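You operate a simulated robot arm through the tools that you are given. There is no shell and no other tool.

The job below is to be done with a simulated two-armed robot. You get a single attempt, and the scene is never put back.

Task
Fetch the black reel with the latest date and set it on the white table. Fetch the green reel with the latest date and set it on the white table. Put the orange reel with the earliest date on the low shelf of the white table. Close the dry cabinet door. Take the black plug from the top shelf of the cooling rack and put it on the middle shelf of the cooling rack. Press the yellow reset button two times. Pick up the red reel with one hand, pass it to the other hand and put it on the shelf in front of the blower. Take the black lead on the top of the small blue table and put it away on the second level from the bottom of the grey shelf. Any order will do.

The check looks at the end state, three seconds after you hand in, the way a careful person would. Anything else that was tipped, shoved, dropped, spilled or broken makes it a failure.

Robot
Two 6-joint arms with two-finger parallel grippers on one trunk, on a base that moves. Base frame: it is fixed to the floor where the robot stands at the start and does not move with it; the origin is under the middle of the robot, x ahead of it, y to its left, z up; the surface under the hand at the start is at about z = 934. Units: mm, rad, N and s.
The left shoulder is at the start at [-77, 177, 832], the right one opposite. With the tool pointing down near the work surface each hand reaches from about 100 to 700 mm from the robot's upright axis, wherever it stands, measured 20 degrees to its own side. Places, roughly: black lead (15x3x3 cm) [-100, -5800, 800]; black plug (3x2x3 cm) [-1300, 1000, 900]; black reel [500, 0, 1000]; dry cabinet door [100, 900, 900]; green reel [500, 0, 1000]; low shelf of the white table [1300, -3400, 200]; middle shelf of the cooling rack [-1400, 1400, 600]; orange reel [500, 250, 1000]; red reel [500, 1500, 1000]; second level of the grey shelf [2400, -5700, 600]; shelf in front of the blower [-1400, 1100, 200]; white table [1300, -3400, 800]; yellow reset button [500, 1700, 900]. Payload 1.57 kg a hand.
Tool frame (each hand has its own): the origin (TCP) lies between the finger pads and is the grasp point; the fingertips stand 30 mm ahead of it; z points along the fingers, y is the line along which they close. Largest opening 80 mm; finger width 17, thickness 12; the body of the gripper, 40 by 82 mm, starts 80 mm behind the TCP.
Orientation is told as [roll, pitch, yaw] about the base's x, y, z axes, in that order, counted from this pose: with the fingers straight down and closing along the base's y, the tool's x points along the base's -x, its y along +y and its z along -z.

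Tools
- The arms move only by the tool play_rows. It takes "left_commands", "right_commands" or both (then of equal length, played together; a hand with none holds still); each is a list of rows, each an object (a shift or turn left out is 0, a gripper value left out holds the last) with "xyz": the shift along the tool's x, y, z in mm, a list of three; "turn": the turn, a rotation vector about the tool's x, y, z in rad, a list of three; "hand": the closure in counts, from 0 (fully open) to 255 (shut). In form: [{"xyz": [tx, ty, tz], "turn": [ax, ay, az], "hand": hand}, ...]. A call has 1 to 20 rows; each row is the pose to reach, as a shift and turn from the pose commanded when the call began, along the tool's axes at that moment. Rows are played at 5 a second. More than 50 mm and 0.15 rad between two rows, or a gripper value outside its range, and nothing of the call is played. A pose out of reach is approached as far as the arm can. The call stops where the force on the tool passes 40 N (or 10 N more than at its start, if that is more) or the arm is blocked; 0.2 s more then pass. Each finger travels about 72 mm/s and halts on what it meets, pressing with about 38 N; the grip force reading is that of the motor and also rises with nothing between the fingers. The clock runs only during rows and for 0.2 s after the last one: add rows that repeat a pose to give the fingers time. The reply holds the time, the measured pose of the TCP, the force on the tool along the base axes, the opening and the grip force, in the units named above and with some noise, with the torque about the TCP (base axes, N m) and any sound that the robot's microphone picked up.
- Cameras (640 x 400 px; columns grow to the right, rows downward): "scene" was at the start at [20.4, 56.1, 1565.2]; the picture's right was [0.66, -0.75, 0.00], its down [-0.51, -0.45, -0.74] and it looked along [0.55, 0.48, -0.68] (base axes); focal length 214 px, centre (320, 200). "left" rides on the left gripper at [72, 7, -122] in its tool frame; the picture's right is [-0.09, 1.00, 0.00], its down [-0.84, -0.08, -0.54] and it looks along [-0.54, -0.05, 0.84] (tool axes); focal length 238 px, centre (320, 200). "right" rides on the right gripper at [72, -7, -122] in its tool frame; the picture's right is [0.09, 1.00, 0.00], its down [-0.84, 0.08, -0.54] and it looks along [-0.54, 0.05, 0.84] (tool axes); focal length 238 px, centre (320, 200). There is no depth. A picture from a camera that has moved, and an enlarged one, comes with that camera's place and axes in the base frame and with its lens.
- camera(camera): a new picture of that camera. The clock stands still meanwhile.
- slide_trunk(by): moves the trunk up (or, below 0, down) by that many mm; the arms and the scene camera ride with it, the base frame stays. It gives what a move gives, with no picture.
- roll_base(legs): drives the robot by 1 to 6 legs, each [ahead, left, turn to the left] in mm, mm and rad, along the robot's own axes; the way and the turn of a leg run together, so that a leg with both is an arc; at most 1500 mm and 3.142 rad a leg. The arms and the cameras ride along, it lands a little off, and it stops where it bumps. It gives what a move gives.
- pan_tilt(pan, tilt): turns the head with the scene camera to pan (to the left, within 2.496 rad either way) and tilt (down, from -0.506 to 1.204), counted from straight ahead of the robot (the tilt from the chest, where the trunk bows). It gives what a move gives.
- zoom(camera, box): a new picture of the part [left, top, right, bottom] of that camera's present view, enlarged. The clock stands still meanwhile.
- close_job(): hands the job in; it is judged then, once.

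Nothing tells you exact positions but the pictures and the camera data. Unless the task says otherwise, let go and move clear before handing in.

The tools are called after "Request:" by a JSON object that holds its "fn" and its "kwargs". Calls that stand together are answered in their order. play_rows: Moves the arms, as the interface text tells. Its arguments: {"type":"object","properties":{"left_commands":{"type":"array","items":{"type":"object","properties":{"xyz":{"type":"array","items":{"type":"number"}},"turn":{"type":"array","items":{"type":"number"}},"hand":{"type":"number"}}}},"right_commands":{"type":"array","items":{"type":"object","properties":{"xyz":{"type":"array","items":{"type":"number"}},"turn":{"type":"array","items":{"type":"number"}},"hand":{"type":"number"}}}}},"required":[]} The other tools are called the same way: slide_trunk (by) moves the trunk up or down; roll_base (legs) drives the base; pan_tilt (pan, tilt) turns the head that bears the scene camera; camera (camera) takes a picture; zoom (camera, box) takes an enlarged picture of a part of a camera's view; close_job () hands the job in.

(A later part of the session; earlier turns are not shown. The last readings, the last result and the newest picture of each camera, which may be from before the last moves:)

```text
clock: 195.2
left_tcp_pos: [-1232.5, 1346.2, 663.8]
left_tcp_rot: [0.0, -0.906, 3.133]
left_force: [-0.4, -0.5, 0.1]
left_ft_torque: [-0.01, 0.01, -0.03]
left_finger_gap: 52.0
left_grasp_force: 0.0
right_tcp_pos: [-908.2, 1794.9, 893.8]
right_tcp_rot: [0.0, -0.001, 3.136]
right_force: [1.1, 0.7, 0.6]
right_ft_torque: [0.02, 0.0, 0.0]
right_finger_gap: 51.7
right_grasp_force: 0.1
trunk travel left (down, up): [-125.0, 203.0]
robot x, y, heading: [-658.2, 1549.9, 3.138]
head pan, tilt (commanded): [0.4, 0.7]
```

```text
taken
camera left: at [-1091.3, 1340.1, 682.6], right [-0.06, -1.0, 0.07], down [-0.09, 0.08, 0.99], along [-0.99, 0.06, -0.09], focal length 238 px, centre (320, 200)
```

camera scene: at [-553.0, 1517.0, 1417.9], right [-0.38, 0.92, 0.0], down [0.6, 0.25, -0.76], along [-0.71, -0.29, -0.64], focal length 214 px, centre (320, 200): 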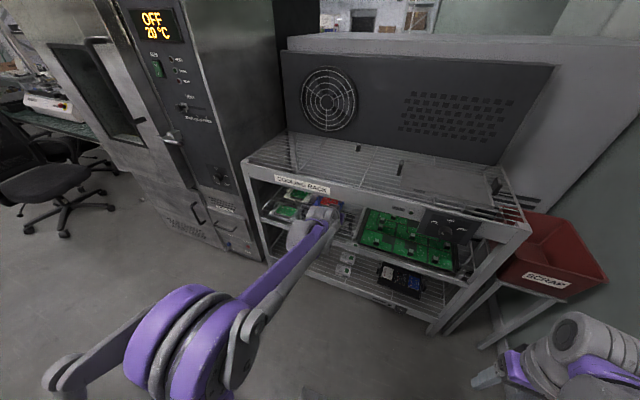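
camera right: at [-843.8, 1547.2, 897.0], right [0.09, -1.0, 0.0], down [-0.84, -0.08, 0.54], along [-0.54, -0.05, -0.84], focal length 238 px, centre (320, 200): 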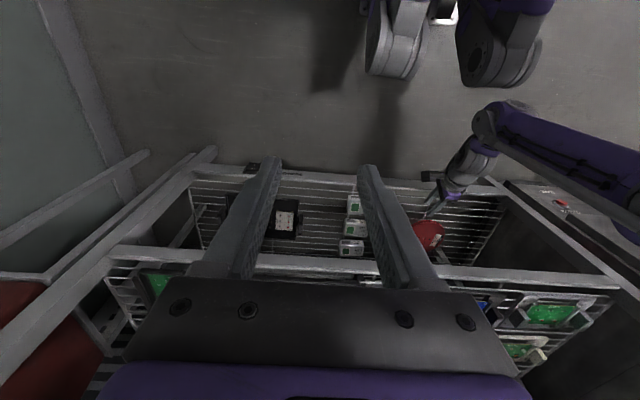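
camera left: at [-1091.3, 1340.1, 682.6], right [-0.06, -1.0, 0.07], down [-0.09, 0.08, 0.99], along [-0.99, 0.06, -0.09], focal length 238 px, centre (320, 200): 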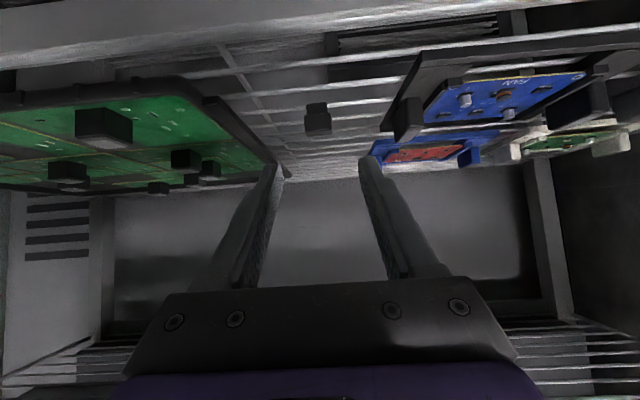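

The plug stands on the middle shelf. I'll back away and restore the left hand to its normal pose, then raise the trunk.

Request:
{"fn": "roll_base", "kwargs": {"legs": [[-230, 0, 0]]}}

Request:
{"fn": "play_rows", "kwargs": {"left_commands": [{"xyz": [-20, 0, -35], "turn": [0, 0.09, 0]}, {"xyz": [-40, 0, -70], "turn": [0, 0.18, 0]}, {"xyz": [-60, 0, -105], "turn": [0, 0.27, 0]}, {"xyz": [-85, 5, -138], "turn": [0, 0.36, 0]}, {"xyz": [-110, 10, -172], "turn": [0, 0.45, 0]}, {"xyz": [-135, 20, -206], "turn": [0, 0.54, 0]}, {"xyz": [-160, 30, -240], "turn": [0, 0.63, 0]}, {"xyz": [-185, 40, -274], "turn": [0, 0.72, 0]}, {"xyz": [-210, 50, -308], "turn": [0, 0.81, 0]}, {"xyz": [-235, 60, -340], "turn": [0, 0.9, 0]}, {"xyz": [-255, 70, -370], "turn": [0, 0.9, 0]}, {"xyz": [-255, 70, -370], "turn": [0, 0.9, 0]}]}}

Request:
{"fn": "slide_trunk", "kwargs": {"by": 150}}

Request:
{"fn": "zoom", "kwargs": {"camera": "scene", "box": [220, 120, 540, 340]}}

```text
clock: 196.9
left_tcp_pos: [-1000.8, 1344.5, 663.8]
left_tcp_rot: [0.0, -0.909, 3.135]
left_force: [-0.8, 0.0, 0.7]
left_ft_torque: [0.02, -0.03, 0.0]
left_finger_gap: 51.8
left_grasp_force: 0.1
right_tcp_pos: [-676.8, 1793.6, 895.9]
right_tcp_rot: [0.001, -0.001, 3.132]
right_force: [0.2, 0.4, 0.4]
right_ft_torque: [-0.01, -0.01, 0.0]
right_finger_gap: 51.8
right_grasp_force: 0.1
trunk travel left (down, up): [-125.0, 203.0]
robot x, y, heading: [-426.7, 1549.1, 3.132]
head pan, tilt (commanded): [0.4, 0.7]
```

```text
clock: 199.5
left_tcp_pos: [-865.7, 1272.7, 1090.9]
left_tcp_rot: [0.0, -0.008, 3.134]
left_force: [-0.1, 0.7, 0.4]
left_ft_torque: [0.03, 0.02, -0.01]
left_finger_gap: 51.8
left_grasp_force: 0.0
right_tcp_pos: [-678.3, 1793.0, 894.9]
right_tcp_rot: [0.002, 0.001, 3.136]
right_force: [-0.3, 0.1, 0.7]
right_ft_torque: [0.0, 0.02, -0.01]
right_finger_gap: 51.8
right_grasp_force: 0.1
trunk travel left (down, up): [-125.0, 203.0]
robot x, y, heading: [-428.6, 1547.2, 3.131]
head pan, tilt (commanded): [0.4, 0.7]
```

```text
clock: 201.3
left_tcp_pos: [-866.3, 1273.9, 1242.4]
left_tcp_rot: [0.0, -0.007, 3.135]
left_force: [0.1, -0.3, 0.6]
left_ft_torque: [0.01, 0.01, 0.02]
left_finger_gap: 51.8
left_grasp_force: 0.2
right_tcp_pos: [-677.7, 1793.8, 1044.4]
right_tcp_rot: [0.003, -0.001, 3.134]
right_force: [-0.8, 0.3, -0.3]
right_ft_torque: [-0.02, 0.02, -0.02]
right_finger_gap: 52.0
right_grasp_force: 0.0
trunk travel left (down, up): [-275.0, 53.0]
robot x, y, heading: [-426.7, 1551.4, 3.13]
head pan, tilt (commanded): [0.4, 0.7]
```

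```text
1.82 times, centred on (380, 230) of scene
camera zoom: at [-466.8, 1516.3, 1568.8], right [-0.38, 0.92, 0.0], down [0.59, 0.25, -0.77], along [-0.71, -0.29, -0.64], focal length 390 px, centre (211, 146)
```

zoom: 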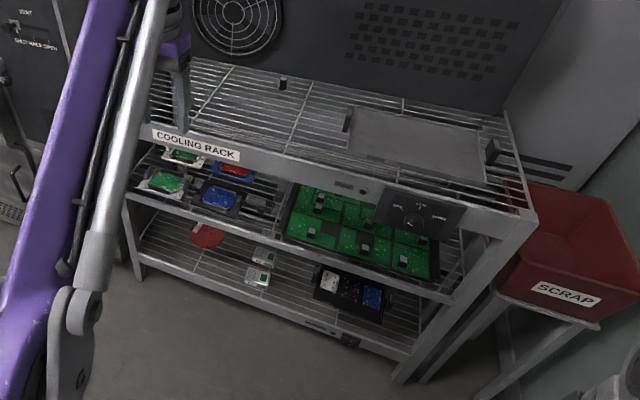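

Everything on the cooling rack looks right. I'll raise the right hand, turn around and drive back to the reel rack.

Request:
{"fn": "play_rows", "kwargs": {"right_commands": [{"xyz": [-20, 0, -45]}, {"xyz": [-40, 0, -90]}, {"xyz": [-50, 0, -135]}, {"xyz": [-60, 0, -180]}, {"xyz": [-60, 0, -205]}, {"xyz": [-60, 0, -205], "hand": 0}]}}

Request:
{"fn": "roll_base", "kwargs": {"legs": [[0, 0, -3.13], [0, -850, 0], [0, -850, 0]]}}

Request:
{"fn": "pan_tilt", "kwargs": {"pan": 0.0, "tilt": 0.5}}

Request:
{"fn": "camera", "kwargs": {"camera": "scene"}}

```text
clock: 202.7
left_tcp_pos: [-868.0, 1273.9, 1241.6]
left_tcp_rot: [0.0, -0.007, 3.134]
left_force: [-0.6, 0.1, -0.9]
left_ft_torque: [-0.01, 0.01, 0.01]
left_finger_gap: 52.0
left_grasp_force: 0.1
right_tcp_pos: [-740.3, 1792.3, 1250.1]
right_tcp_rot: [0.001, 0.001, 3.135]
right_force: [0.0, 0.2, 0.4]
right_ft_torque: [0.01, 0.03, -0.01]
right_finger_gap: 80.0
right_grasp_force: 0.1
trunk travel left (down, up): [-275.0, 53.0]
robot x, y, heading: [-428.8, 1547.2, 3.136]
head pan, tilt (commanded): [0.4, 0.7]
```

```text
clock: 225.2
left_tcp_pos: [96.0, 142.8, 1242.8]
left_tcp_rot: [0.001, -0.009, 0.058]
left_force: [0.1, 0.4, -0.4]
left_ft_torque: [0.02, 0.05, -0.02]
left_finger_gap: 51.9
left_grasp_force: 0.0
right_tcp_pos: [3.7, -383.4, 1250.3]
right_tcp_rot: [0.002, -0.001, 0.057]
right_force: [-0.3, -0.3, 0.1]
right_ft_torque: [-0.02, 0.01, 0.0]
right_finger_gap: 79.8
right_grasp_force: 0.0
trunk travel left (down, up): [-275.0, 53.0]
robot x, y, heading: [-319.8, -158.3, 0.059]
head pan, tilt (commanded): [0.4, 0.7]
```

```text
clock: 226.1
left_tcp_pos: [96.0, 143.1, 1243.9]
left_tcp_rot: [-0.001, -0.009, 0.058]
left_force: [-0.5, -0.9, 0.2]
left_ft_torque: [-0.01, 0.01, 0.02]
left_finger_gap: 51.8
left_grasp_force: 0.0
right_tcp_pos: [2.6, -381.9, 1249.7]
right_tcp_rot: [0.001, 0.001, 0.058]
right_force: [-0.6, -0.3, 0.0]
right_ft_torque: [0.02, 0.04, 0.0]
right_finger_gap: 79.9
right_grasp_force: 0.1
trunk travel left (down, up): [-275.0, 53.0]
robot x, y, heading: [-327.8, -158.8, 0.06]
head pan, tilt (commanded): [0.0, 0.499]
```

```text
taken
camera scene: at [-275.4, -154.0, 1586.6], right [0.06, -1.0, 0.0], down [-0.48, -0.03, -0.88], along [0.88, 0.05, -0.48], focal length 214 px, centre (320, 200)
```

scene: 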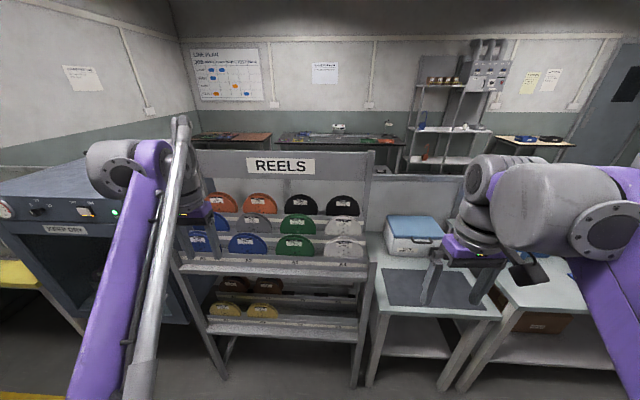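

Request:
{"fn": "roll_base", "kwargs": {"legs": [[0, 0, -0.06], [330, 0, 0]]}}

Request:
{"fn": "camera", "kwargs": {"camera": "right"}}

Request:
{"fn": "camera", "kwargs": {"camera": "left"}}

Request:
{"fn": "camera", "kwargs": {"camera": "scene"}}

```text
clock: 228.7
left_tcp_pos: [439.6, 119.0, 1243.6]
left_tcp_rot: [-0.001, -0.008, 0.0]
left_force: [-0.7, -1.0, -0.2]
left_ft_torque: [0.0, -0.01, 0.02]
left_finger_gap: 51.8
left_grasp_force: 0.1
right_tcp_pos: [314.5, -401.9, 1249.5]
right_tcp_rot: [0.002, -0.001, 0.0]
right_force: [0.8, 0.2, 1.1]
right_ft_torque: [0.0, 0.0, 0.0]
right_finger_gap: 80.1
right_grasp_force: 0.1
trunk travel left (down, up): [-275.0, 53.0]
robot x, y, heading: [1.3, -157.5, -0.001]
head pan, tilt (commanded): [0.0, 0.499]
```

```text
taken
camera right: at [241.7, -408.3, 1371.7], right [-0.09, 1.0, 0.0], down [0.84, 0.08, 0.54], along [0.54, 0.05, -0.84], focal length 238 px, centre (320, 200)
```

right: 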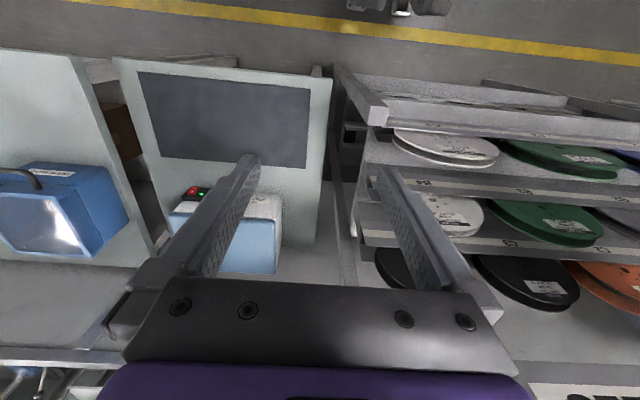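

```text
taken
camera left: at [366.2, 125.7, 1364.0], right [0.09, 1.0, 0.0], down [0.83, -0.08, 0.55], along [0.55, -0.05, -0.84], focal length 238 px, centre (320, 200)
```

left: 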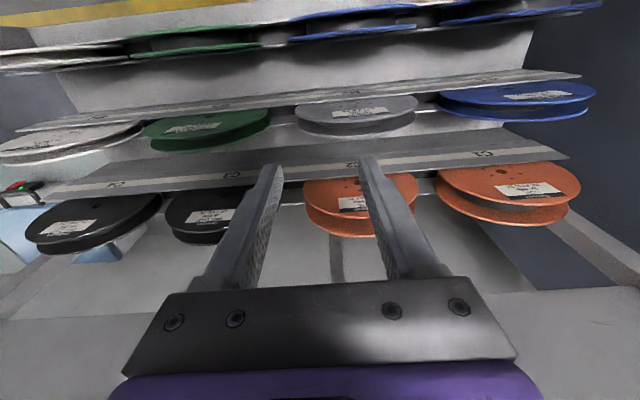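

```text
taken
camera scene: at [50.5, -157.2, 1586.6], right [0.0, -1.0, 0.0], down [-0.48, 0.0, -0.88], along [0.88, 0.0, -0.48], focal length 214 px, centre (320, 200)
```

scene: 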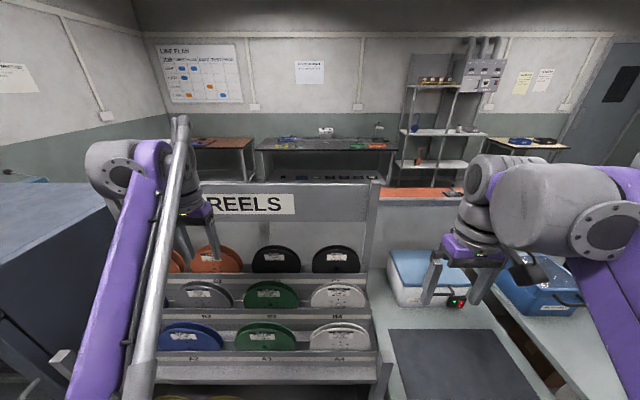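

Right hand will take the black reel C4 (24 JUN 26), near [522, -205]. I'll raise the trunk, then move the right hand over it with fingers turned to close along x, and look.

Request:
{"fn": "slide_trunk", "kwargs": {"by": 50}}

Request:
{"fn": "play_rows", "kwargs": {"right_commands": [{"xyz": [-10, 20, 0], "turn": [0, 0, -0.14], "hand": 40}, {"xyz": [-25, 40, 0], "turn": [0, 0, -0.28]}, {"xyz": [-40, 60, 5], "turn": [0, 0, -0.42]}, {"xyz": [-55, 80, 10], "turn": [0, 0, -0.56]}, {"xyz": [-70, 100, 15], "turn": [0, 0, -0.7]}, {"xyz": [-85, 120, 20], "turn": [0, 0, -0.84]}, {"xyz": [-100, 140, 25], "turn": [0, 0, -0.98]}, {"xyz": [-115, 160, 30], "turn": [0, 0, -1.12]}, {"xyz": [-130, 180, 35], "turn": [0, 0, -1.26]}, {"xyz": [-145, 197, 40], "turn": [0, 0, -1.4]}, {"xyz": [-160, 197, 45], "turn": [0, 0, -1.5]}, {"xyz": [-165, 197, 50], "turn": [0, 0, -1.571]}, {"xyz": [-165, 197, 50], "turn": [0, 0, -1.571]}]}}

Request:
{"fn": "camera", "kwargs": {"camera": "right"}}

```text
clock: 229.6
left_tcp_pos: [437.6, 118.4, 1292.4]
left_tcp_rot: [-0.001, -0.009, -0.001]
left_force: [0.4, 0.4, 0.5]
left_ft_torque: [-0.02, 0.0, -0.03]
left_finger_gap: 51.6
left_grasp_force: 0.0
right_tcp_pos: [315.2, -400.9, 1300.4]
right_tcp_rot: [0.001, -0.001, -0.001]
right_force: [-0.3, -0.7, -1.0]
right_ft_torque: [0.05, 0.0, 0.0]
right_finger_gap: 79.9
right_grasp_force: 0.0
trunk travel left (down, up): [-325.0, 3.0]
robot x, y, heading: [-2.0, -159.4, -0.001]
head pan, tilt (commanded): [0.0, 0.499]
```

```text
clock: 232.4
left_tcp_pos: [438.7, 118.3, 1292.5]
left_tcp_rot: [-0.001, -0.01, 0.0]
left_force: [-0.2, 0.7, -0.1]
left_ft_torque: [0.0, 0.04, 0.03]
left_finger_gap: 51.8
left_grasp_force: 0.0
right_tcp_pos: [480.7, -204.1, 1248.0]
right_tcp_rot: [0.0, -0.003, 1.573]
right_force: [-0.7, -0.6, 0.8]
right_ft_torque: [0.0, -0.02, -0.01]
right_finger_gap: 67.5
right_grasp_force: 0.1
trunk travel left (down, up): [-325.0, 3.0]
robot x, y, heading: [4.5, -158.3, 0.003]
head pan, tilt (commanded): [0.0, 0.499]
```

```text
taken
camera right: at [485.6, -276.2, 1370.7], right [-1.0, -0.09, 0.0], down [-0.08, 0.84, 0.54], along [-0.05, 0.54, -0.84], focal length 238 px, centre (320, 200)
```

right: 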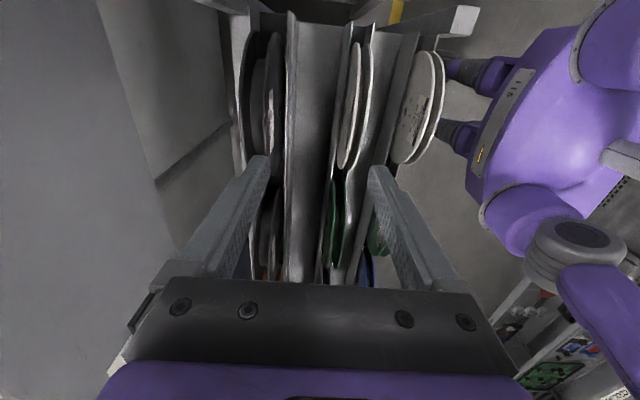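

Request:
{"fn": "zoom", "kwargs": {"camera": "right", "box": [210, 10, 450, 180]}}

Request:
{"fn": "zoom", "kwargs": {"camera": "right", "box": [220, 10, 310, 80]}}

```text
2.35 times, centred on (330, 95) of right
camera zoom: at [485.6, -276.2, 1370.7], right [-1.0, -0.09, 0.0], down [-0.08, 0.84, 0.54], along [-0.05, 0.54, -0.84], focal length 561 px, centre (296, 447)
```

zoom: 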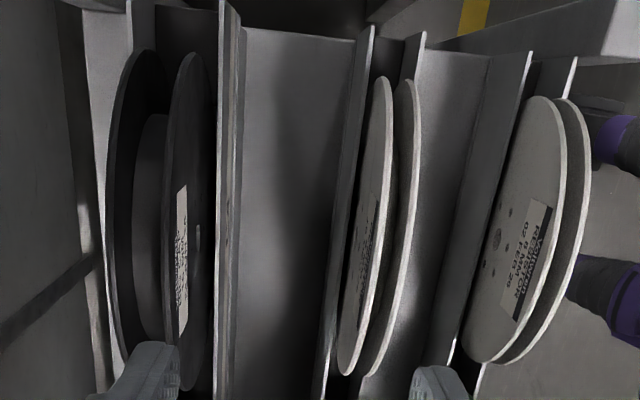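

```text
5.71 times, centred on (265, 45) of right
camera zoom: at [485.6, -276.2, 1370.7], right [-1.0, -0.09, 0.0], down [-0.08, 0.84, 0.54], along [-0.05, 0.54, -0.84], focal length 1362 px, centre (634, 1086)
```

zoom: 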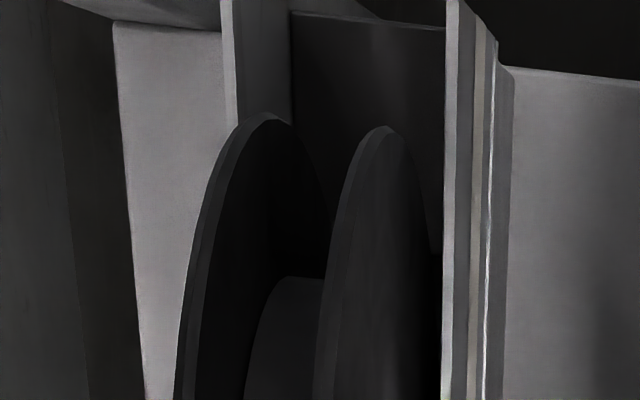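

Request:
{"fn": "zoom", "kwargs": {"camera": "left", "box": [280, 100, 600, 300]}}

Request:
{"fn": "zoom", "kwargs": {"camera": "scene", "box": [160, 180, 400, 330]}}

Request:
{"fn": "zoom", "kwargs": {"camera": "right", "box": [80, 0, 320, 170]}}

```text
2.00 times, centred on (440, 200) of left
camera zoom: at [366.2, 125.8, 1414.1], right [0.09, 1.0, 0.0], down [0.83, -0.08, 0.55], along [0.55, -0.05, -0.84], focal length 477 px, centre (80, 200)
```

zoom: 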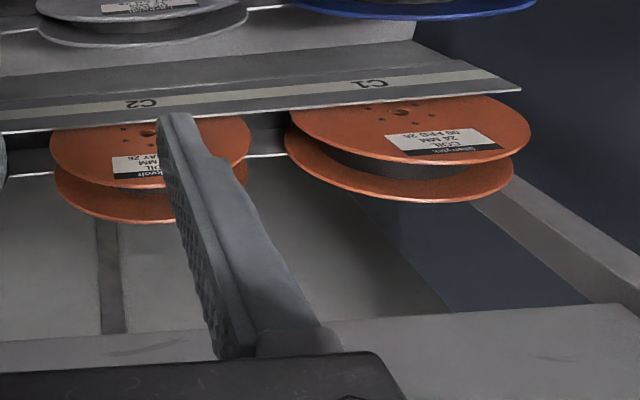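

```text
2.67 times, centred on (280, 255) of scene
camera zoom: at [48.2, -157.2, 1639.6], right [0.0, -1.0, 0.0], down [-0.48, 0.0, -0.88], along [0.88, 0.0, -0.48], focal length 572 px, centre (427, 53)
```

zoom: 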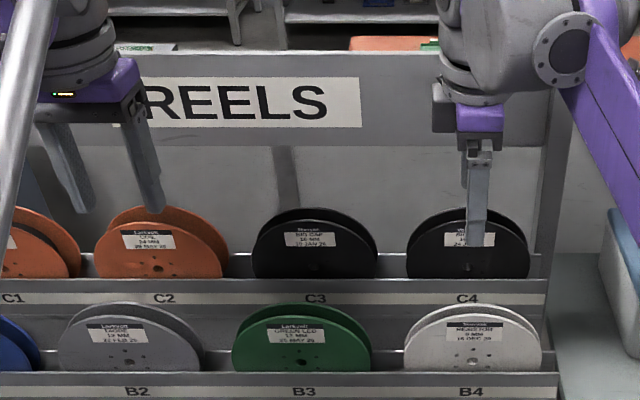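

```text
2.35 times, centred on (200, 85) of right
camera zoom: at [485.6, -276.2, 1370.7], right [-1.0, -0.09, 0.0], down [-0.08, 0.84, 0.54], along [-0.05, 0.54, -0.84], focal length 561 px, centre (602, 471)
```

zoom: 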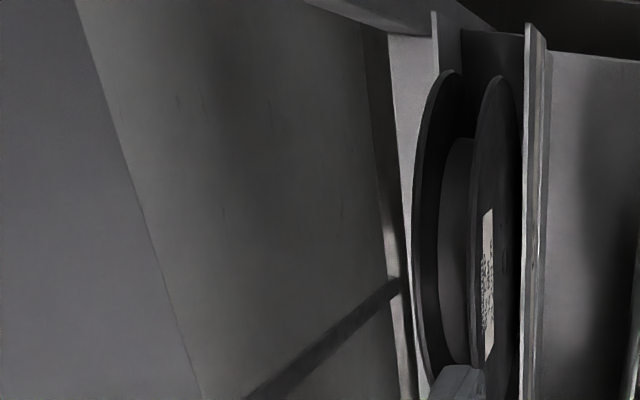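

The black C4 reel stands about vertical: mid-plane x≈538, top z≈1164, channel plates up to z≈1080, header board safely behind. I'll move the right hand right above it.

Request:
{"fn": "play_rows", "kwargs": {"right_commands": [{"xyz": [1, -20, 15]}, {"xyz": [2, -40, 30]}, {"xyz": [2, -57, 45]}, {"xyz": [2, -57, 45]}]}}

Request:
{"fn": "camera", "kwargs": {"camera": "right"}}

Request:
{"fn": "zoom", "kwargs": {"camera": "scene", "box": [280, 170, 400, 290]}}

```text
clock: 233.4
left_tcp_pos: [438.1, 118.8, 1292.9]
left_tcp_rot: [0.0, -0.008, 0.0]
left_force: [0.7, -0.1, 0.3]
left_ft_torque: [0.0, -0.01, 0.02]
left_finger_gap: 51.9
left_grasp_force: 0.1
right_tcp_pos: [535.2, -204.1, 1203.8]
right_tcp_rot: [0.001, -0.002, 1.572]
right_force: [-0.2, 0.4, -0.3]
right_ft_torque: [0.01, -0.04, 0.01]
right_finger_gap: 67.3
right_grasp_force: 0.0
trunk travel left (down, up): [-325.0, 3.0]
robot x, y, heading: [1.0, -160.7, -0.001]
head pan, tilt (commanded): [0.0, 0.499]
```

```text
taken
camera right: at [541.7, -277.6, 1326.5], right [-1.0, -0.09, 0.0], down [-0.08, 0.84, 0.54], along [-0.05, 0.54, -0.84], focal length 238 px, centre (320, 200)
```

right: 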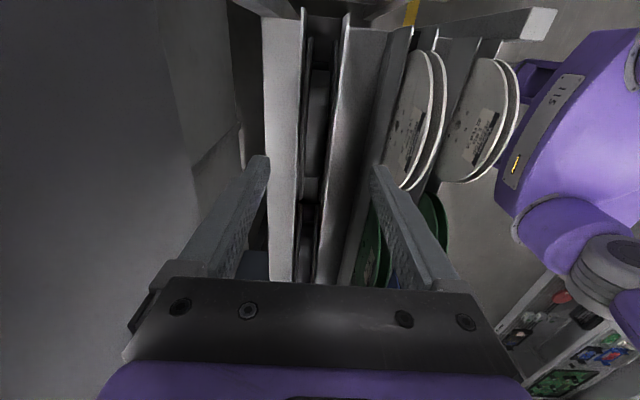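

```text
3.33 times, centred on (340, 230) of scene
camera zoom: at [47.9, -157.2, 1639.6], right [0.0, -1.0, 0.0], down [-0.48, 0.0, -0.88], along [0.88, 0.0, -0.48], focal length 715 px, centre (253, 100)
```

zoom: 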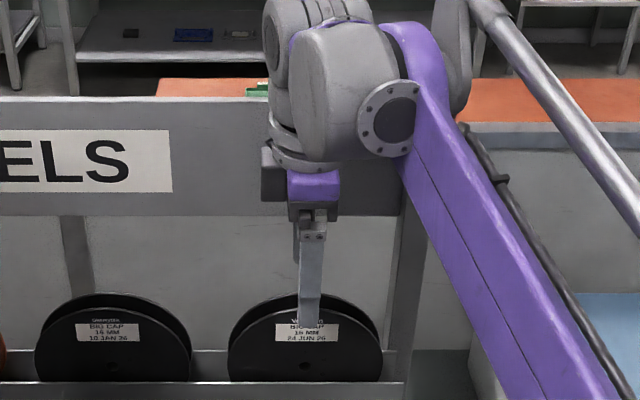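

Request:
{"fn": "zoom", "kwargs": {"camera": "right", "box": [240, 0, 400, 120]}}

Request:
{"fn": "zoom", "kwargs": {"camera": "right", "box": [240, 100, 400, 220]}}

```text
3.33 times, centred on (320, 60) of right
camera zoom: at [541.7, -277.6, 1326.5], right [-1.0, -0.09, 0.0], down [-0.08, 0.84, 0.54], along [-0.05, 0.54, -0.84], focal length 794 px, centre (320, 667)
```

zoom: 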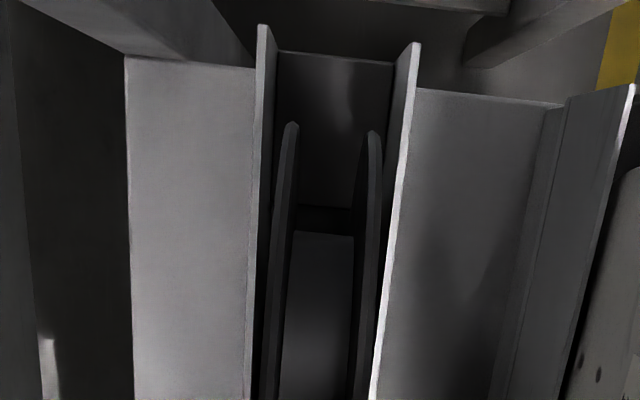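

```text
3.33 times, centred on (320, 160) of right
camera zoom: at [541.7, -277.6, 1326.5], right [-1.0, -0.09, 0.0], down [-0.08, 0.84, 0.54], along [-0.05, 0.54, -0.84], focal length 794 px, centre (320, 333)
```

zoom: 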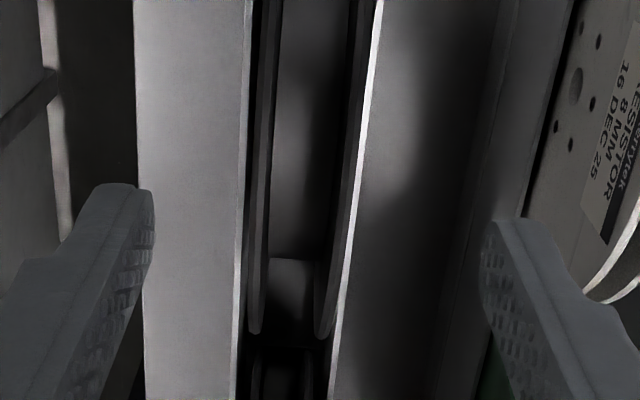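

Request:
{"fn": "play_rows", "kwargs": {"right_commands": [{"xyz": [1, -5.5, 20]}, {"xyz": [1, -5.5, 40]}, {"xyz": [1, -5.5, 60]}, {"xyz": [1, -5.5, 78]}, {"xyz": [1, -5.5, 78]}]}}

Request:
{"fn": "camera", "kwargs": {"camera": "right"}}

```text
clock: 234.6
left_tcp_pos: [438.2, 119.0, 1293.1]
left_tcp_rot: [0.0, -0.008, 0.0]
left_force: [-0.7, -0.1, -0.6]
left_ft_torque: [0.0, -0.02, 0.01]
left_finger_gap: 51.8
left_grasp_force: 0.0
right_tcp_pos: [542.0, -205.9, 1128.4]
right_tcp_rot: [0.0, -0.003, 1.572]
right_force: [0.3, -0.2, -0.1]
right_ft_torque: [-0.01, 0.0, -0.01]
right_finger_gap: 67.3
right_grasp_force: 0.0
trunk travel left (down, up): [-325.0, 3.0]
robot x, y, heading: [2.0, -160.0, -0.002]
head pan, tilt (commanded): [0.0, 0.499]
```

```text
taken
camera right: at [547.5, -278.8, 1249.8], right [-1.0, -0.09, 0.0], down [-0.08, 0.84, 0.54], along [-0.05, 0.54, -0.84], focal length 238 px, centre (320, 200)
```

right: 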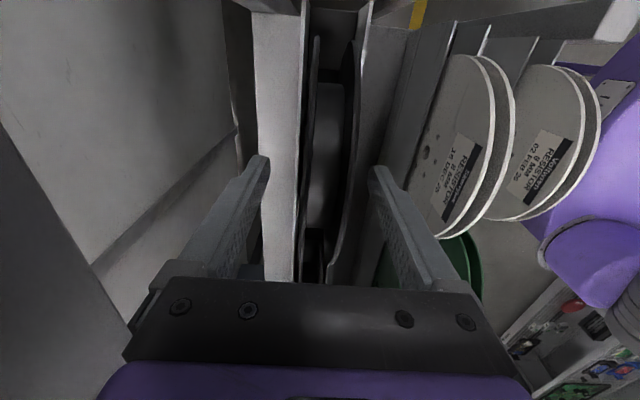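

Request:
{"fn": "play_rows", "kwargs": {"right_commands": [{"xyz": [0, 0, 0], "hand": 150}, {"xyz": [0, 0, 0], "hand": 255}, {"xyz": [0, 0, 0], "hand": 255}, {"xyz": [0, 0, 0], "hand": 255}]}}

Request:
{"fn": "play_rows", "kwargs": {"right_commands": [{"xyz": [0, 0, -10]}, {"xyz": [0, 0, -25]}, {"xyz": [0, 0, -45]}, {"xyz": [0, 0, -65]}, {"xyz": [0, 0, -78]}, {"xyz": [0, 0, -78]}]}}

Request:
{"fn": "camera", "kwargs": {"camera": "right"}}

Request:
{"fn": "zoom", "kwargs": {"camera": "scene", "box": [280, 170, 400, 290]}}

```text
clock: 235.6
left_tcp_pos: [439.0, 118.4, 1292.7]
left_tcp_rot: [-0.002, -0.008, 0.001]
left_force: [0.8, 0.5, -0.3]
left_ft_torque: [-0.01, 0.02, 0.0]
left_finger_gap: 51.7
left_grasp_force: 0.1
right_tcp_pos: [541.9, -205.4, 1126.7]
right_tcp_rot: [0.001, -0.002, 1.573]
right_force: [-0.2, -0.1, 0.5]
right_ft_torque: [0.0, -0.01, -0.01]
right_finger_gap: 22.7
right_grasp_force: 36.0
trunk travel left (down, up): [-325.0, 3.0]
robot x, y, heading: [-0.1, -153.8, 0.002]
head pan, tilt (commanded): [0.0, 0.499]
```

```text
clock: 237.0
left_tcp_pos: [437.4, 118.3, 1293.1]
left_tcp_rot: [-0.001, -0.009, 0.001]
left_force: [0.0, 0.0, -0.2]
left_ft_torque: [0.01, -0.01, 0.01]
left_finger_gap: 51.7
left_grasp_force: 0.1
right_tcp_pos: [542.5, -206.7, 1205.2]
right_tcp_rot: [0.0, -0.003, 1.574]
right_force: [0.4, -0.3, -0.5]
right_ft_torque: [0.0, 0.0, -0.01]
right_finger_gap: 22.6
right_grasp_force: 35.2
trunk travel left (down, up): [-325.0, 3.0]
robot x, y, heading: [0.5, -154.1, 0.0]
head pan, tilt (commanded): [0.0, 0.499]
```

```text
taken
camera right: at [547.9, -279.3, 1327.0], right [-1.0, -0.09, 0.0], down [-0.08, 0.84, 0.54], along [-0.05, 0.54, -0.84], focal length 238 px, centre (320, 200)
```

right: 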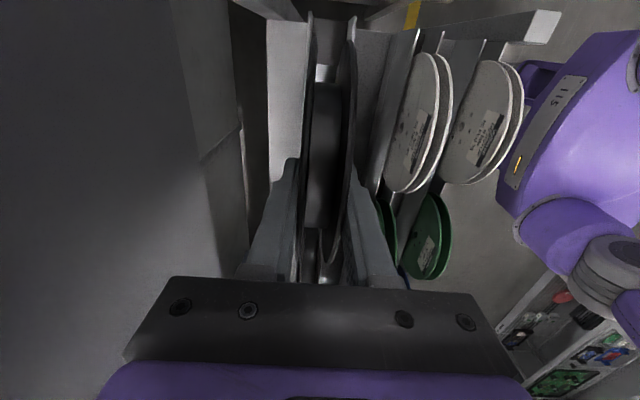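

```text
3.33 times, centred on (340, 230) of scene
camera zoom: at [48.4, -157.2, 1639.5], right [0.0, -1.0, 0.0], down [-0.48, 0.0, -0.88], along [0.88, 0.0, -0.48], focal length 715 px, centre (253, 100)
```

zoom: 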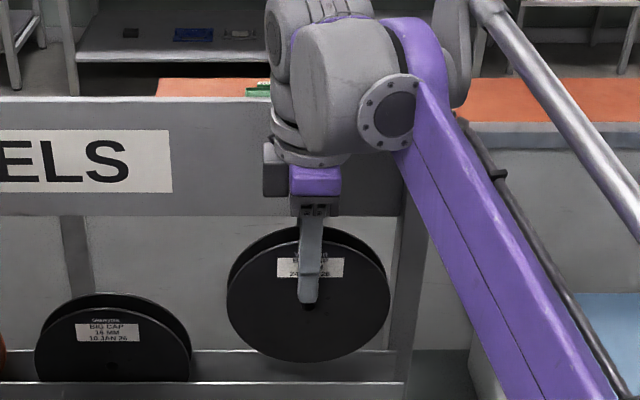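

Request:
{"fn": "play_rows", "kwargs": {"right_commands": [{"xyz": [0, 0, -12]}, {"xyz": [0, 10, -25]}, {"xyz": [0, 22, -40]}, {"xyz": [0, 40, -52]}, {"xyz": [0, 65, -60]}, {"xyz": [0, 100, -62]}, {"xyz": [0, 140, -62]}, {"xyz": [0, 180, -62]}, {"xyz": [0, 215, -62]}, {"xyz": [0, 215, -62]}]}}

Request:
{"fn": "camera", "kwargs": {"camera": "scene"}}

```text
clock: 239.2
left_tcp_pos: [439.6, 118.3, 1291.8]
left_tcp_rot: [0.0, -0.006, 0.0]
left_force: [0.6, 0.4, -1.1]
left_ft_torque: [0.0, -0.02, 0.03]
left_finger_gap: 51.5
left_grasp_force: 0.1
right_tcp_pos: [328.0, -208.9, 1267.2]
right_tcp_rot: [-0.001, -0.001, 1.573]
right_force: [0.1, 0.9, -1.3]
right_ft_torque: [0.03, 0.02, -0.01]
right_finger_gap: 22.4
right_grasp_force: 35.1
trunk travel left (down, up): [-325.0, 3.0]
robot x, y, heading: [5.7, -157.9, 0.0]
head pan, tilt (commanded): [0.0, 0.499]
```

```text
taken
camera scene: at [49.3, -157.0, 1639.6], right [0.0, -1.0, 0.0], down [-0.48, 0.0, -0.88], along [0.88, 0.0, -0.48], focal length 214 px, centre (320, 200)
```

scene: 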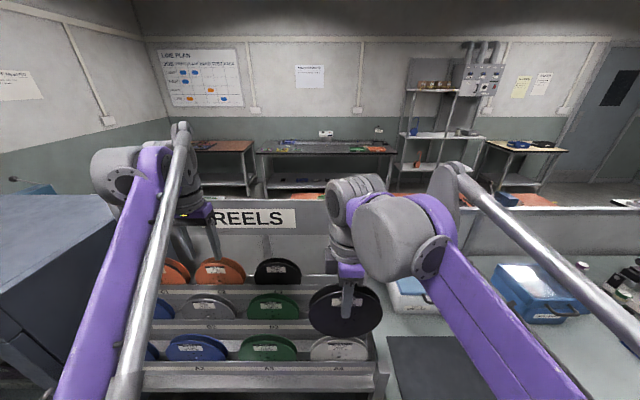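

Black reel is secured in the right hand. I'll shift it to the right for room, and bring the left hand with fingers turned over the green B3 reel.

Request:
{"fn": "play_rows", "kwargs": {"right_commands": [{"xyz": [40, 0, 0]}, {"xyz": [80, 0, 0]}, {"xyz": [120, 5, 0]}, {"xyz": [150, 15, 0]}, {"xyz": [150, 15, 0]}]}}

Request:
{"fn": "play_rows", "kwargs": {"left_commands": [{"xyz": [10, -10, 0], "turn": [0, 0, 0.14]}, {"xyz": [20, -20, 0], "turn": [0, 0, 0.28]}, {"xyz": [30, -30, 0], "turn": [0, 0, 0.42]}, {"xyz": [39, -45, 0], "turn": [0, 0, 0.56]}, {"xyz": [39, -60, 0], "turn": [0, 0, 0.7]}, {"xyz": [39, -75, 0], "turn": [0, 0, 0.84]}, {"xyz": [39, -90, 5], "turn": [0, 0, 0.98]}, {"xyz": [39, -105, 15], "turn": [0, 0, 1.12]}, {"xyz": [39, -120, 25], "turn": [0, 0, 1.26]}, {"xyz": [39, -135, 40], "turn": [0, 0, 1.4]}, {"xyz": [39, -143, 52], "turn": [0, 0, 1.5]}, {"xyz": [39, -143, 62], "turn": [0, 0, 1.571]}, {"xyz": [39, -143, 62], "turn": [0, 0, 1.571]}]}}

Request:
{"fn": "camera", "kwargs": {"camera": "left"}}

Request:
{"fn": "camera", "kwargs": {"camera": "scene"}}

```text
clock: 240.4
left_tcp_pos: [438.5, 119.0, 1293.7]
left_tcp_rot: [-0.001, -0.01, 0.002]
left_force: [-1.0, 1.0, -0.2]
left_ft_torque: [-0.02, 0.01, -0.02]
left_finger_gap: 52.1
left_grasp_force: 0.0
right_tcp_pos: [313.5, -356.6, 1267.2]
right_tcp_rot: [-0.001, -0.001, 1.574]
right_force: [0.5, 0.0, -1.7]
right_ft_torque: [-0.01, -0.02, -0.01]
right_finger_gap: 22.6
right_grasp_force: 35.3
trunk travel left (down, up): [-325.0, 3.0]
robot x, y, heading: [3.8, -158.3, 0.004]
head pan, tilt (commanded): [0.0, 0.499]
```

```text
clock: 243.2
left_tcp_pos: [399.7, -24.3, 1230.1]
left_tcp_rot: [0.009, 0.0, -1.571]
left_force: [-0.2, -0.3, 0.7]
left_ft_torque: [0.01, 0.01, 0.01]
left_finger_gap: 51.6
left_grasp_force: 0.1
right_tcp_pos: [311.8, -356.7, 1267.5]
right_tcp_rot: [-0.001, -0.001, 1.571]
right_force: [-0.2, -0.1, -1.4]
right_ft_torque: [-0.02, 0.0, -0.04]
right_finger_gap: 22.9
right_grasp_force: 35.0
trunk travel left (down, up): [-325.0, 3.0]
robot x, y, heading: [3.5, -157.8, 0.003]
head pan, tilt (commanded): [0.0, 0.499]
```

```text
taken
camera left: at [406.1, 48.8, 1352.2], right [1.0, -0.09, 0.01], down [-0.08, -0.84, 0.54], along [-0.04, -0.54, -0.84], focal length 238 px, centre (320, 200)
```

left: 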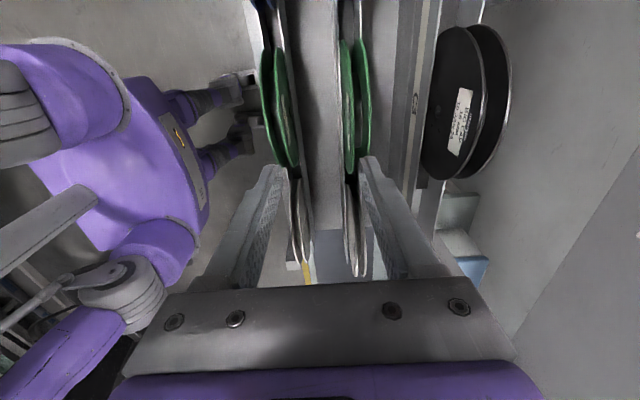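

```text
taken
camera scene: at [48.4, -157.3, 1639.6], right [0.0, -1.0, 0.0], down [-0.48, 0.0, -0.88], along [0.88, 0.0, -0.48], focal length 214 px, centre (320, 200)
```

scene: 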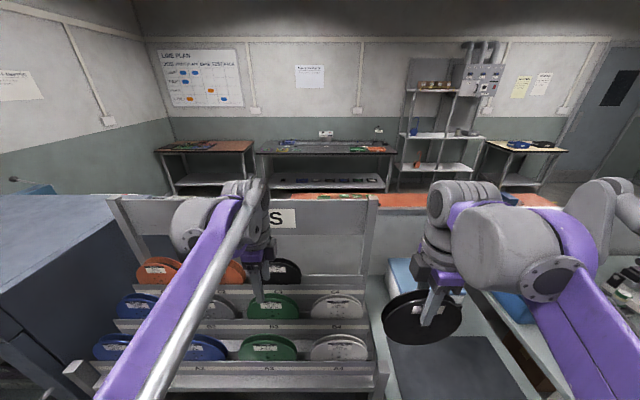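

Request:
{"fn": "zoom", "kwargs": {"camera": "left", "box": [240, 0, 440, 180]}}

```text
2.22 times, centred on (340, 90) of left
camera zoom: at [406.1, 48.8, 1352.2], right [1.0, -0.09, 0.01], down [-0.08, -0.84, 0.54], along [-0.04, -0.54, -0.84], focal length 530 px, centre (276, 444)
```

zoom: 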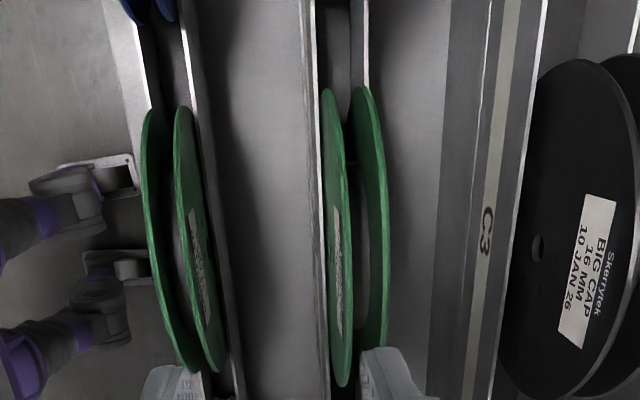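

Request:
{"fn": "play_rows", "kwargs": {"left_commands": [{"xyz": [0, 20, 15]}, {"xyz": [-1, 40, 35]}, {"xyz": [-1, 40, 60]}, {"xyz": [-1, 40, 60]}]}}

Request:
{"fn": "camera", "kwargs": {"camera": "left"}}

Request:
{"fn": "zoom", "kwargs": {"camera": "left", "box": [240, 100, 400, 220]}}

Request:
{"fn": "zoom", "kwargs": {"camera": "left", "box": [240, 0, 400, 120]}}

```text
clock: 244.2
left_tcp_pos: [439.3, -25.0, 1169.7]
left_tcp_rot: [0.008, -0.001, -1.57]
left_force: [0.4, -0.1, 0.7]
left_ft_torque: [-0.01, -0.02, 0.01]
left_finger_gap: 51.9
left_grasp_force: 0.2
right_tcp_pos: [312.1, -357.6, 1266.1]
right_tcp_rot: [0.0, -0.001, 1.573]
right_force: [0.9, 0.7, -1.1]
right_ft_torque: [-0.03, 0.01, 0.0]
right_finger_gap: 22.4
right_grasp_force: 34.9
trunk travel left (down, up): [-325.0, 3.0]
robot x, y, heading: [3.8, -162.4, -0.001]
head pan, tilt (commanded): [0.0, 0.499]
```

```text
taken
camera left: at [447.1, 47.2, 1291.9], right [1.0, -0.09, 0.01], down [-0.08, -0.84, 0.54], along [-0.04, -0.54, -0.84], focal length 238 px, centre (320, 200)
```

left: 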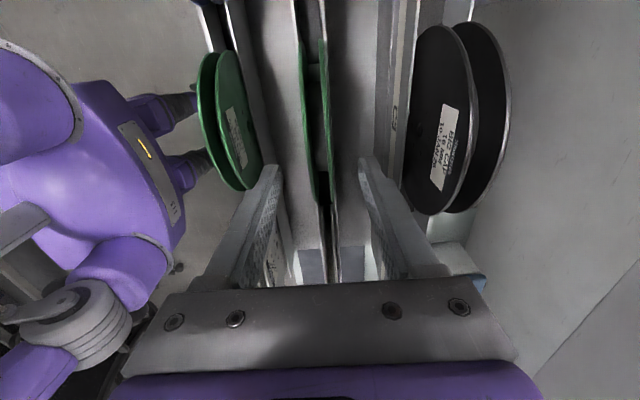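

```text
3.33 times, centred on (320, 160) of left
camera zoom: at [447.1, 47.2, 1291.9], right [1.0, -0.09, 0.01], down [-0.08, -0.84, 0.54], along [-0.04, -0.54, -0.84], focal length 794 px, centre (320, 333)
```

zoom: 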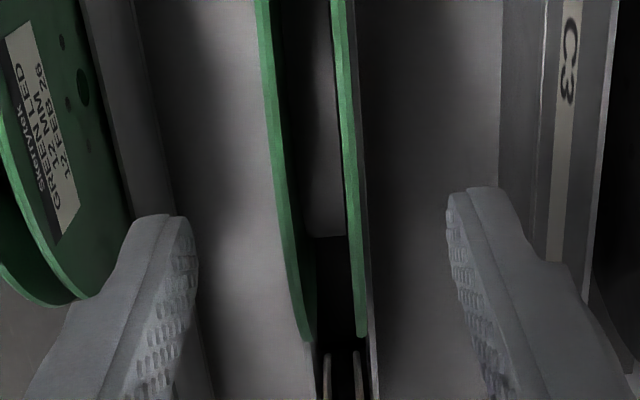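

```text
3.33 times, centred on (320, 60) of left
camera zoom: at [447.1, 47.2, 1291.9], right [1.0, -0.09, 0.01], down [-0.08, -0.84, 0.54], along [-0.04, -0.54, -0.84], focal length 794 px, centre (320, 667)
```

zoom: 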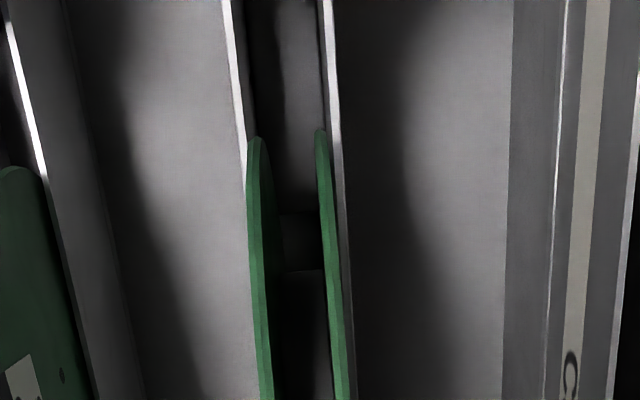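

Request:
{"fn": "play_rows", "kwargs": {"left_commands": [{"xyz": [0, 0, 20]}, {"xyz": [0, 0, 40]}, {"xyz": [0, 0, 60]}, {"xyz": [0, 0, 81]}, {"xyz": [0, 0, 81]}]}}

Request:
{"fn": "camera", "kwargs": {"camera": "left"}}

```text
clock: 245.4
left_tcp_pos: [441.6, -26.6, 1089.9]
left_tcp_rot: [0.009, 0.0, -1.57]
left_force: [-0.4, -0.3, 0.8]
left_ft_torque: [0.0, 0.01, 0.0]
left_finger_gap: 51.7
left_grasp_force: 0.0
right_tcp_pos: [313.7, -357.1, 1267.0]
right_tcp_rot: [0.001, -0.002, 1.574]
right_force: [-0.3, -0.3, -0.6]
right_ft_torque: [0.02, 0.02, 0.02]
right_finger_gap: 22.5
right_grasp_force: 35.7
trunk travel left (down, up): [-325.0, 3.0]
robot x, y, heading: [5.8, -156.9, 0.001]
head pan, tilt (commanded): [0.0, 0.499]
```

```text
taken
camera left: at [447.6, 46.1, 1211.9], right [1.0, -0.09, 0.01], down [-0.08, -0.84, 0.54], along [-0.04, -0.54, -0.84], focal length 238 px, centre (320, 200)
```

left: 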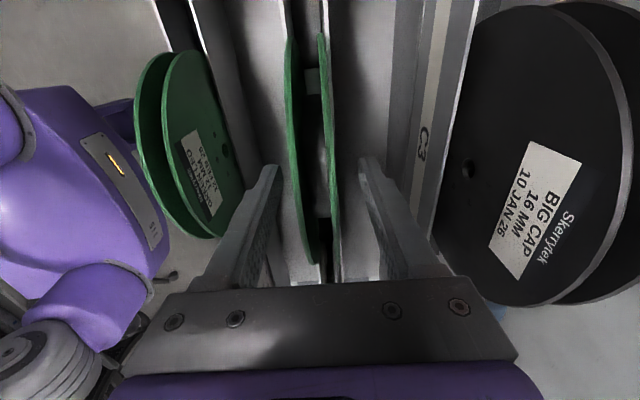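

Request:
{"fn": "play_rows", "kwargs": {"left_commands": [{"xyz": [0, 0, 0], "hand": 170}, {"xyz": [0, 0, 0], "hand": 255}, {"xyz": [0, 0, 0], "hand": 255}, {"xyz": [0, 0, 0], "hand": 255}]}}

Request:
{"fn": "play_rows", "kwargs": {"left_commands": [{"xyz": [0, 0, -10]}, {"xyz": [0, 0, -30]}, {"xyz": [0, 0, -55]}, {"xyz": [0, 0, -80]}, {"xyz": [0, 0, -110]}, {"xyz": [0, 0, -145]}, {"xyz": [0, 0, -165]}, {"xyz": [0, -40, -170]}, {"xyz": [0, -80, -175]}, {"xyz": [10, -115, -175]}, {"xyz": [25, -125, -175]}, {"xyz": [25, -125, -175]}]}}

Request:
{"fn": "camera", "kwargs": {"camera": "scene"}}

Request:
{"fn": "camera", "kwargs": {"camera": "left"}}

```text
clock: 246.4
left_tcp_pos: [441.2, -26.1, 1089.9]
left_tcp_rot: [0.008, 0.001, -1.571]
left_force: [-0.7, 0.7, 0.2]
left_ft_torque: [0.03, 0.16, 0.01]
left_finger_gap: 18.4
left_grasp_force: 32.8
right_tcp_pos: [311.8, -356.4, 1266.2]
right_tcp_rot: [-0.001, -0.002, 1.573]
right_force: [0.7, 0.1, -0.5]
right_ft_torque: [0.0, 0.01, -0.03]
right_finger_gap: 22.4
right_grasp_force: 35.1
trunk travel left (down, up): [-325.0, 3.0]
robot x, y, heading: [1.4, -157.6, 0.001]
head pan, tilt (commanded): [0.0, 0.499]
```

```text
clock: 249.0
left_tcp_pos: [313.7, 0.5, 1263.9]
left_tcp_rot: [0.008, 0.0, -1.57]
left_force: [1.2, -0.2, -0.6]
left_ft_torque: [0.0, 0.0, 0.01]
left_finger_gap: 18.5
left_grasp_force: 33.3
right_tcp_pos: [311.3, -356.5, 1265.8]
right_tcp_rot: [0.001, -0.002, 1.573]
right_force: [-0.3, 0.1, -2.2]
right_ft_torque: [-0.02, 0.0, -0.01]
right_finger_gap: 22.6
right_grasp_force: 35.0
trunk travel left (down, up): [-325.0, 3.0]
robot x, y, heading: [0.0, -158.9, -0.004]
head pan, tilt (commanded): [0.0, 0.499]
```

```text
taken
camera scene: at [48.8, -157.4, 1639.6], right [0.0, -1.0, 0.0], down [-0.48, 0.0, -0.88], along [0.88, 0.0, -0.48], focal length 214 px, centre (320, 200)
```

scene: 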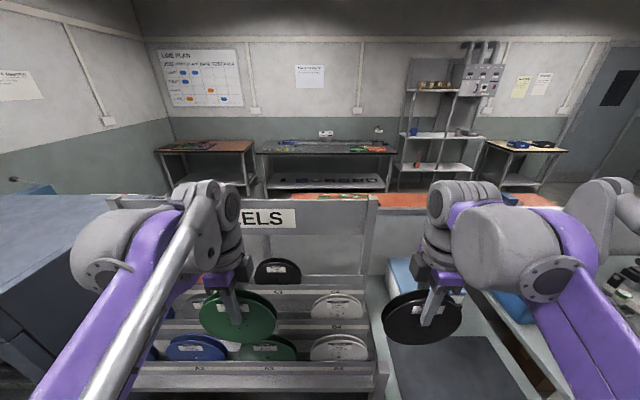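

```text
taken
camera left: at [321.1, 72.7, 1385.8], right [1.0, -0.09, 0.01], down [-0.08, -0.84, 0.54], along [-0.04, -0.54, -0.84], focal length 238 px, centre (320, 200)
```

left: 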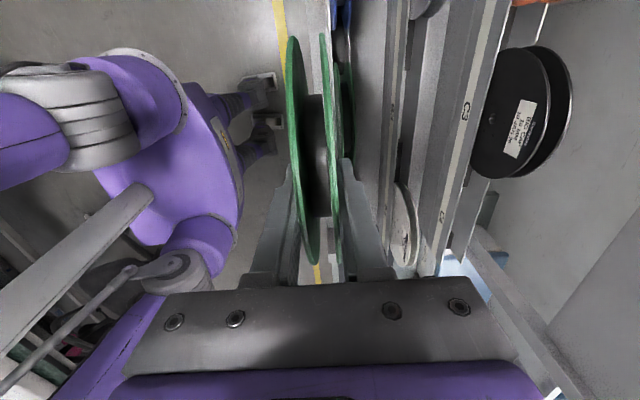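

Both reels are held. Now I'll back off, turn to face the aisle (-y) and drive down it, keeping clear of the chair.

Request:
{"fn": "roll_base", "kwargs": {"legs": [[-350, 0, 0], [0, 0, -1.571], [0, 120, 0]]}}

Request:
{"fn": "pan_tilt", "kwargs": {"pan": 0.0, "tilt": 0.4}}

Request:
{"fn": "camera", "kwargs": {"camera": "scene"}}

```text
clock: 256.5
left_tcp_pos: [-78.8, -477.4, 1262.8]
left_tcp_rot: [0.008, 0.0, 3.116]
left_force: [0.7, 0.6, -1.4]
left_ft_torque: [0.05, 0.02, -0.02]
left_finger_gap: 18.5
left_grasp_force: 32.8
right_tcp_pos: [-433.8, -464.5, 1266.1]
right_tcp_rot: [0.001, -0.003, -0.026]
right_force: [0.6, -0.3, -1.7]
right_ft_torque: [0.02, 0.01, 0.02]
right_finger_gap: 22.7
right_grasp_force: 35.2
trunk travel left (down, up): [-325.0, 3.0]
robot x, y, heading: [-230.5, -159.5, -1.594]
head pan, tilt (commanded): [0.0, 0.499]
```

```text
clock: 257.1
left_tcp_pos: [-76.2, -476.7, 1264.5]
left_tcp_rot: [0.006, 0.0, 3.115]
left_force: [-0.1, -0.4, -0.7]
left_ft_torque: [0.01, -0.01, 0.01]
left_finger_gap: 18.6
left_grasp_force: 32.9
right_tcp_pos: [-432.9, -465.5, 1267.0]
right_tcp_rot: [-0.001, 0.0, -0.025]
right_force: [0.2, -0.8, -1.4]
right_ft_torque: [-0.06, 0.01, -0.01]
right_finger_gap: 22.4
right_grasp_force: 35.2
trunk travel left (down, up): [-325.0, 3.0]
robot x, y, heading: [-225.7, -162.6, -1.6]
head pan, tilt (commanded): [0.0, 0.4]
```

```text
taken
camera scene: at [-229.2, -208.7, 1648.7], right [-1.0, 0.03, 0.0], down [0.01, 0.39, -0.92], along [-0.02, -0.92, -0.39], focal length 214 px, centre (320, 200)
```

scene: 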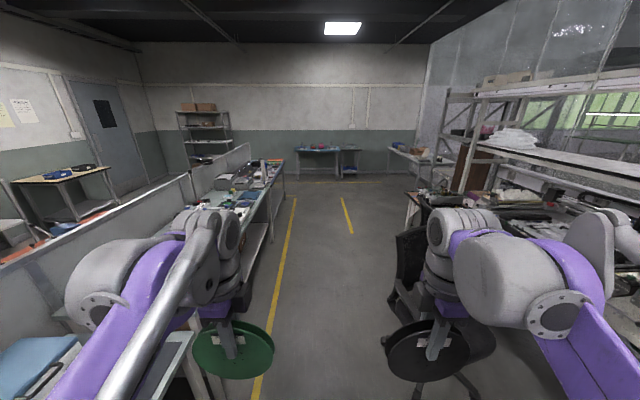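

Request:
{"fn": "roll_base", "kwargs": {"legs": [[0, 30, 0.029], [1400, 0, 0]]}}

Request:
{"fn": "camera", "kwargs": {"camera": "scene"}}

```text
clock: 264.6
left_tcp_pos: [-41.7, -1858.6, 1262.9]
left_tcp_rot: [0.009, -0.001, 3.137]
left_force: [-0.2, -0.2, -2.1]
left_ft_torque: [-0.02, 0.02, 0.0]
left_finger_gap: 18.6
left_grasp_force: 32.8
right_tcp_pos: [-399.8, -1855.4, 1265.4]
right_tcp_rot: [-0.001, -0.001, -0.005]
right_force: [0.3, -0.5, -1.2]
right_ft_torque: [-0.01, 0.03, -0.02]
right_finger_gap: 22.7
right_grasp_force: 35.5
trunk travel left (down, up): [-325.0, 3.0]
robot x, y, heading: [-197.0, -1545.2, -1.569]
head pan, tilt (commanded): [0.0, 0.4]
```

```text
taken
camera scene: at [-201.4, -1593.0, 1648.6], right [-1.0, 0.01, 0.0], down [0.0, 0.39, -0.92], along [0.0, -0.92, -0.39], focal length 214 px, centre (320, 200)
```

scene: 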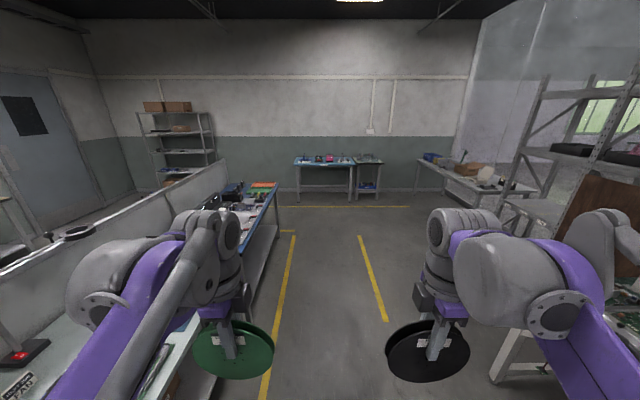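

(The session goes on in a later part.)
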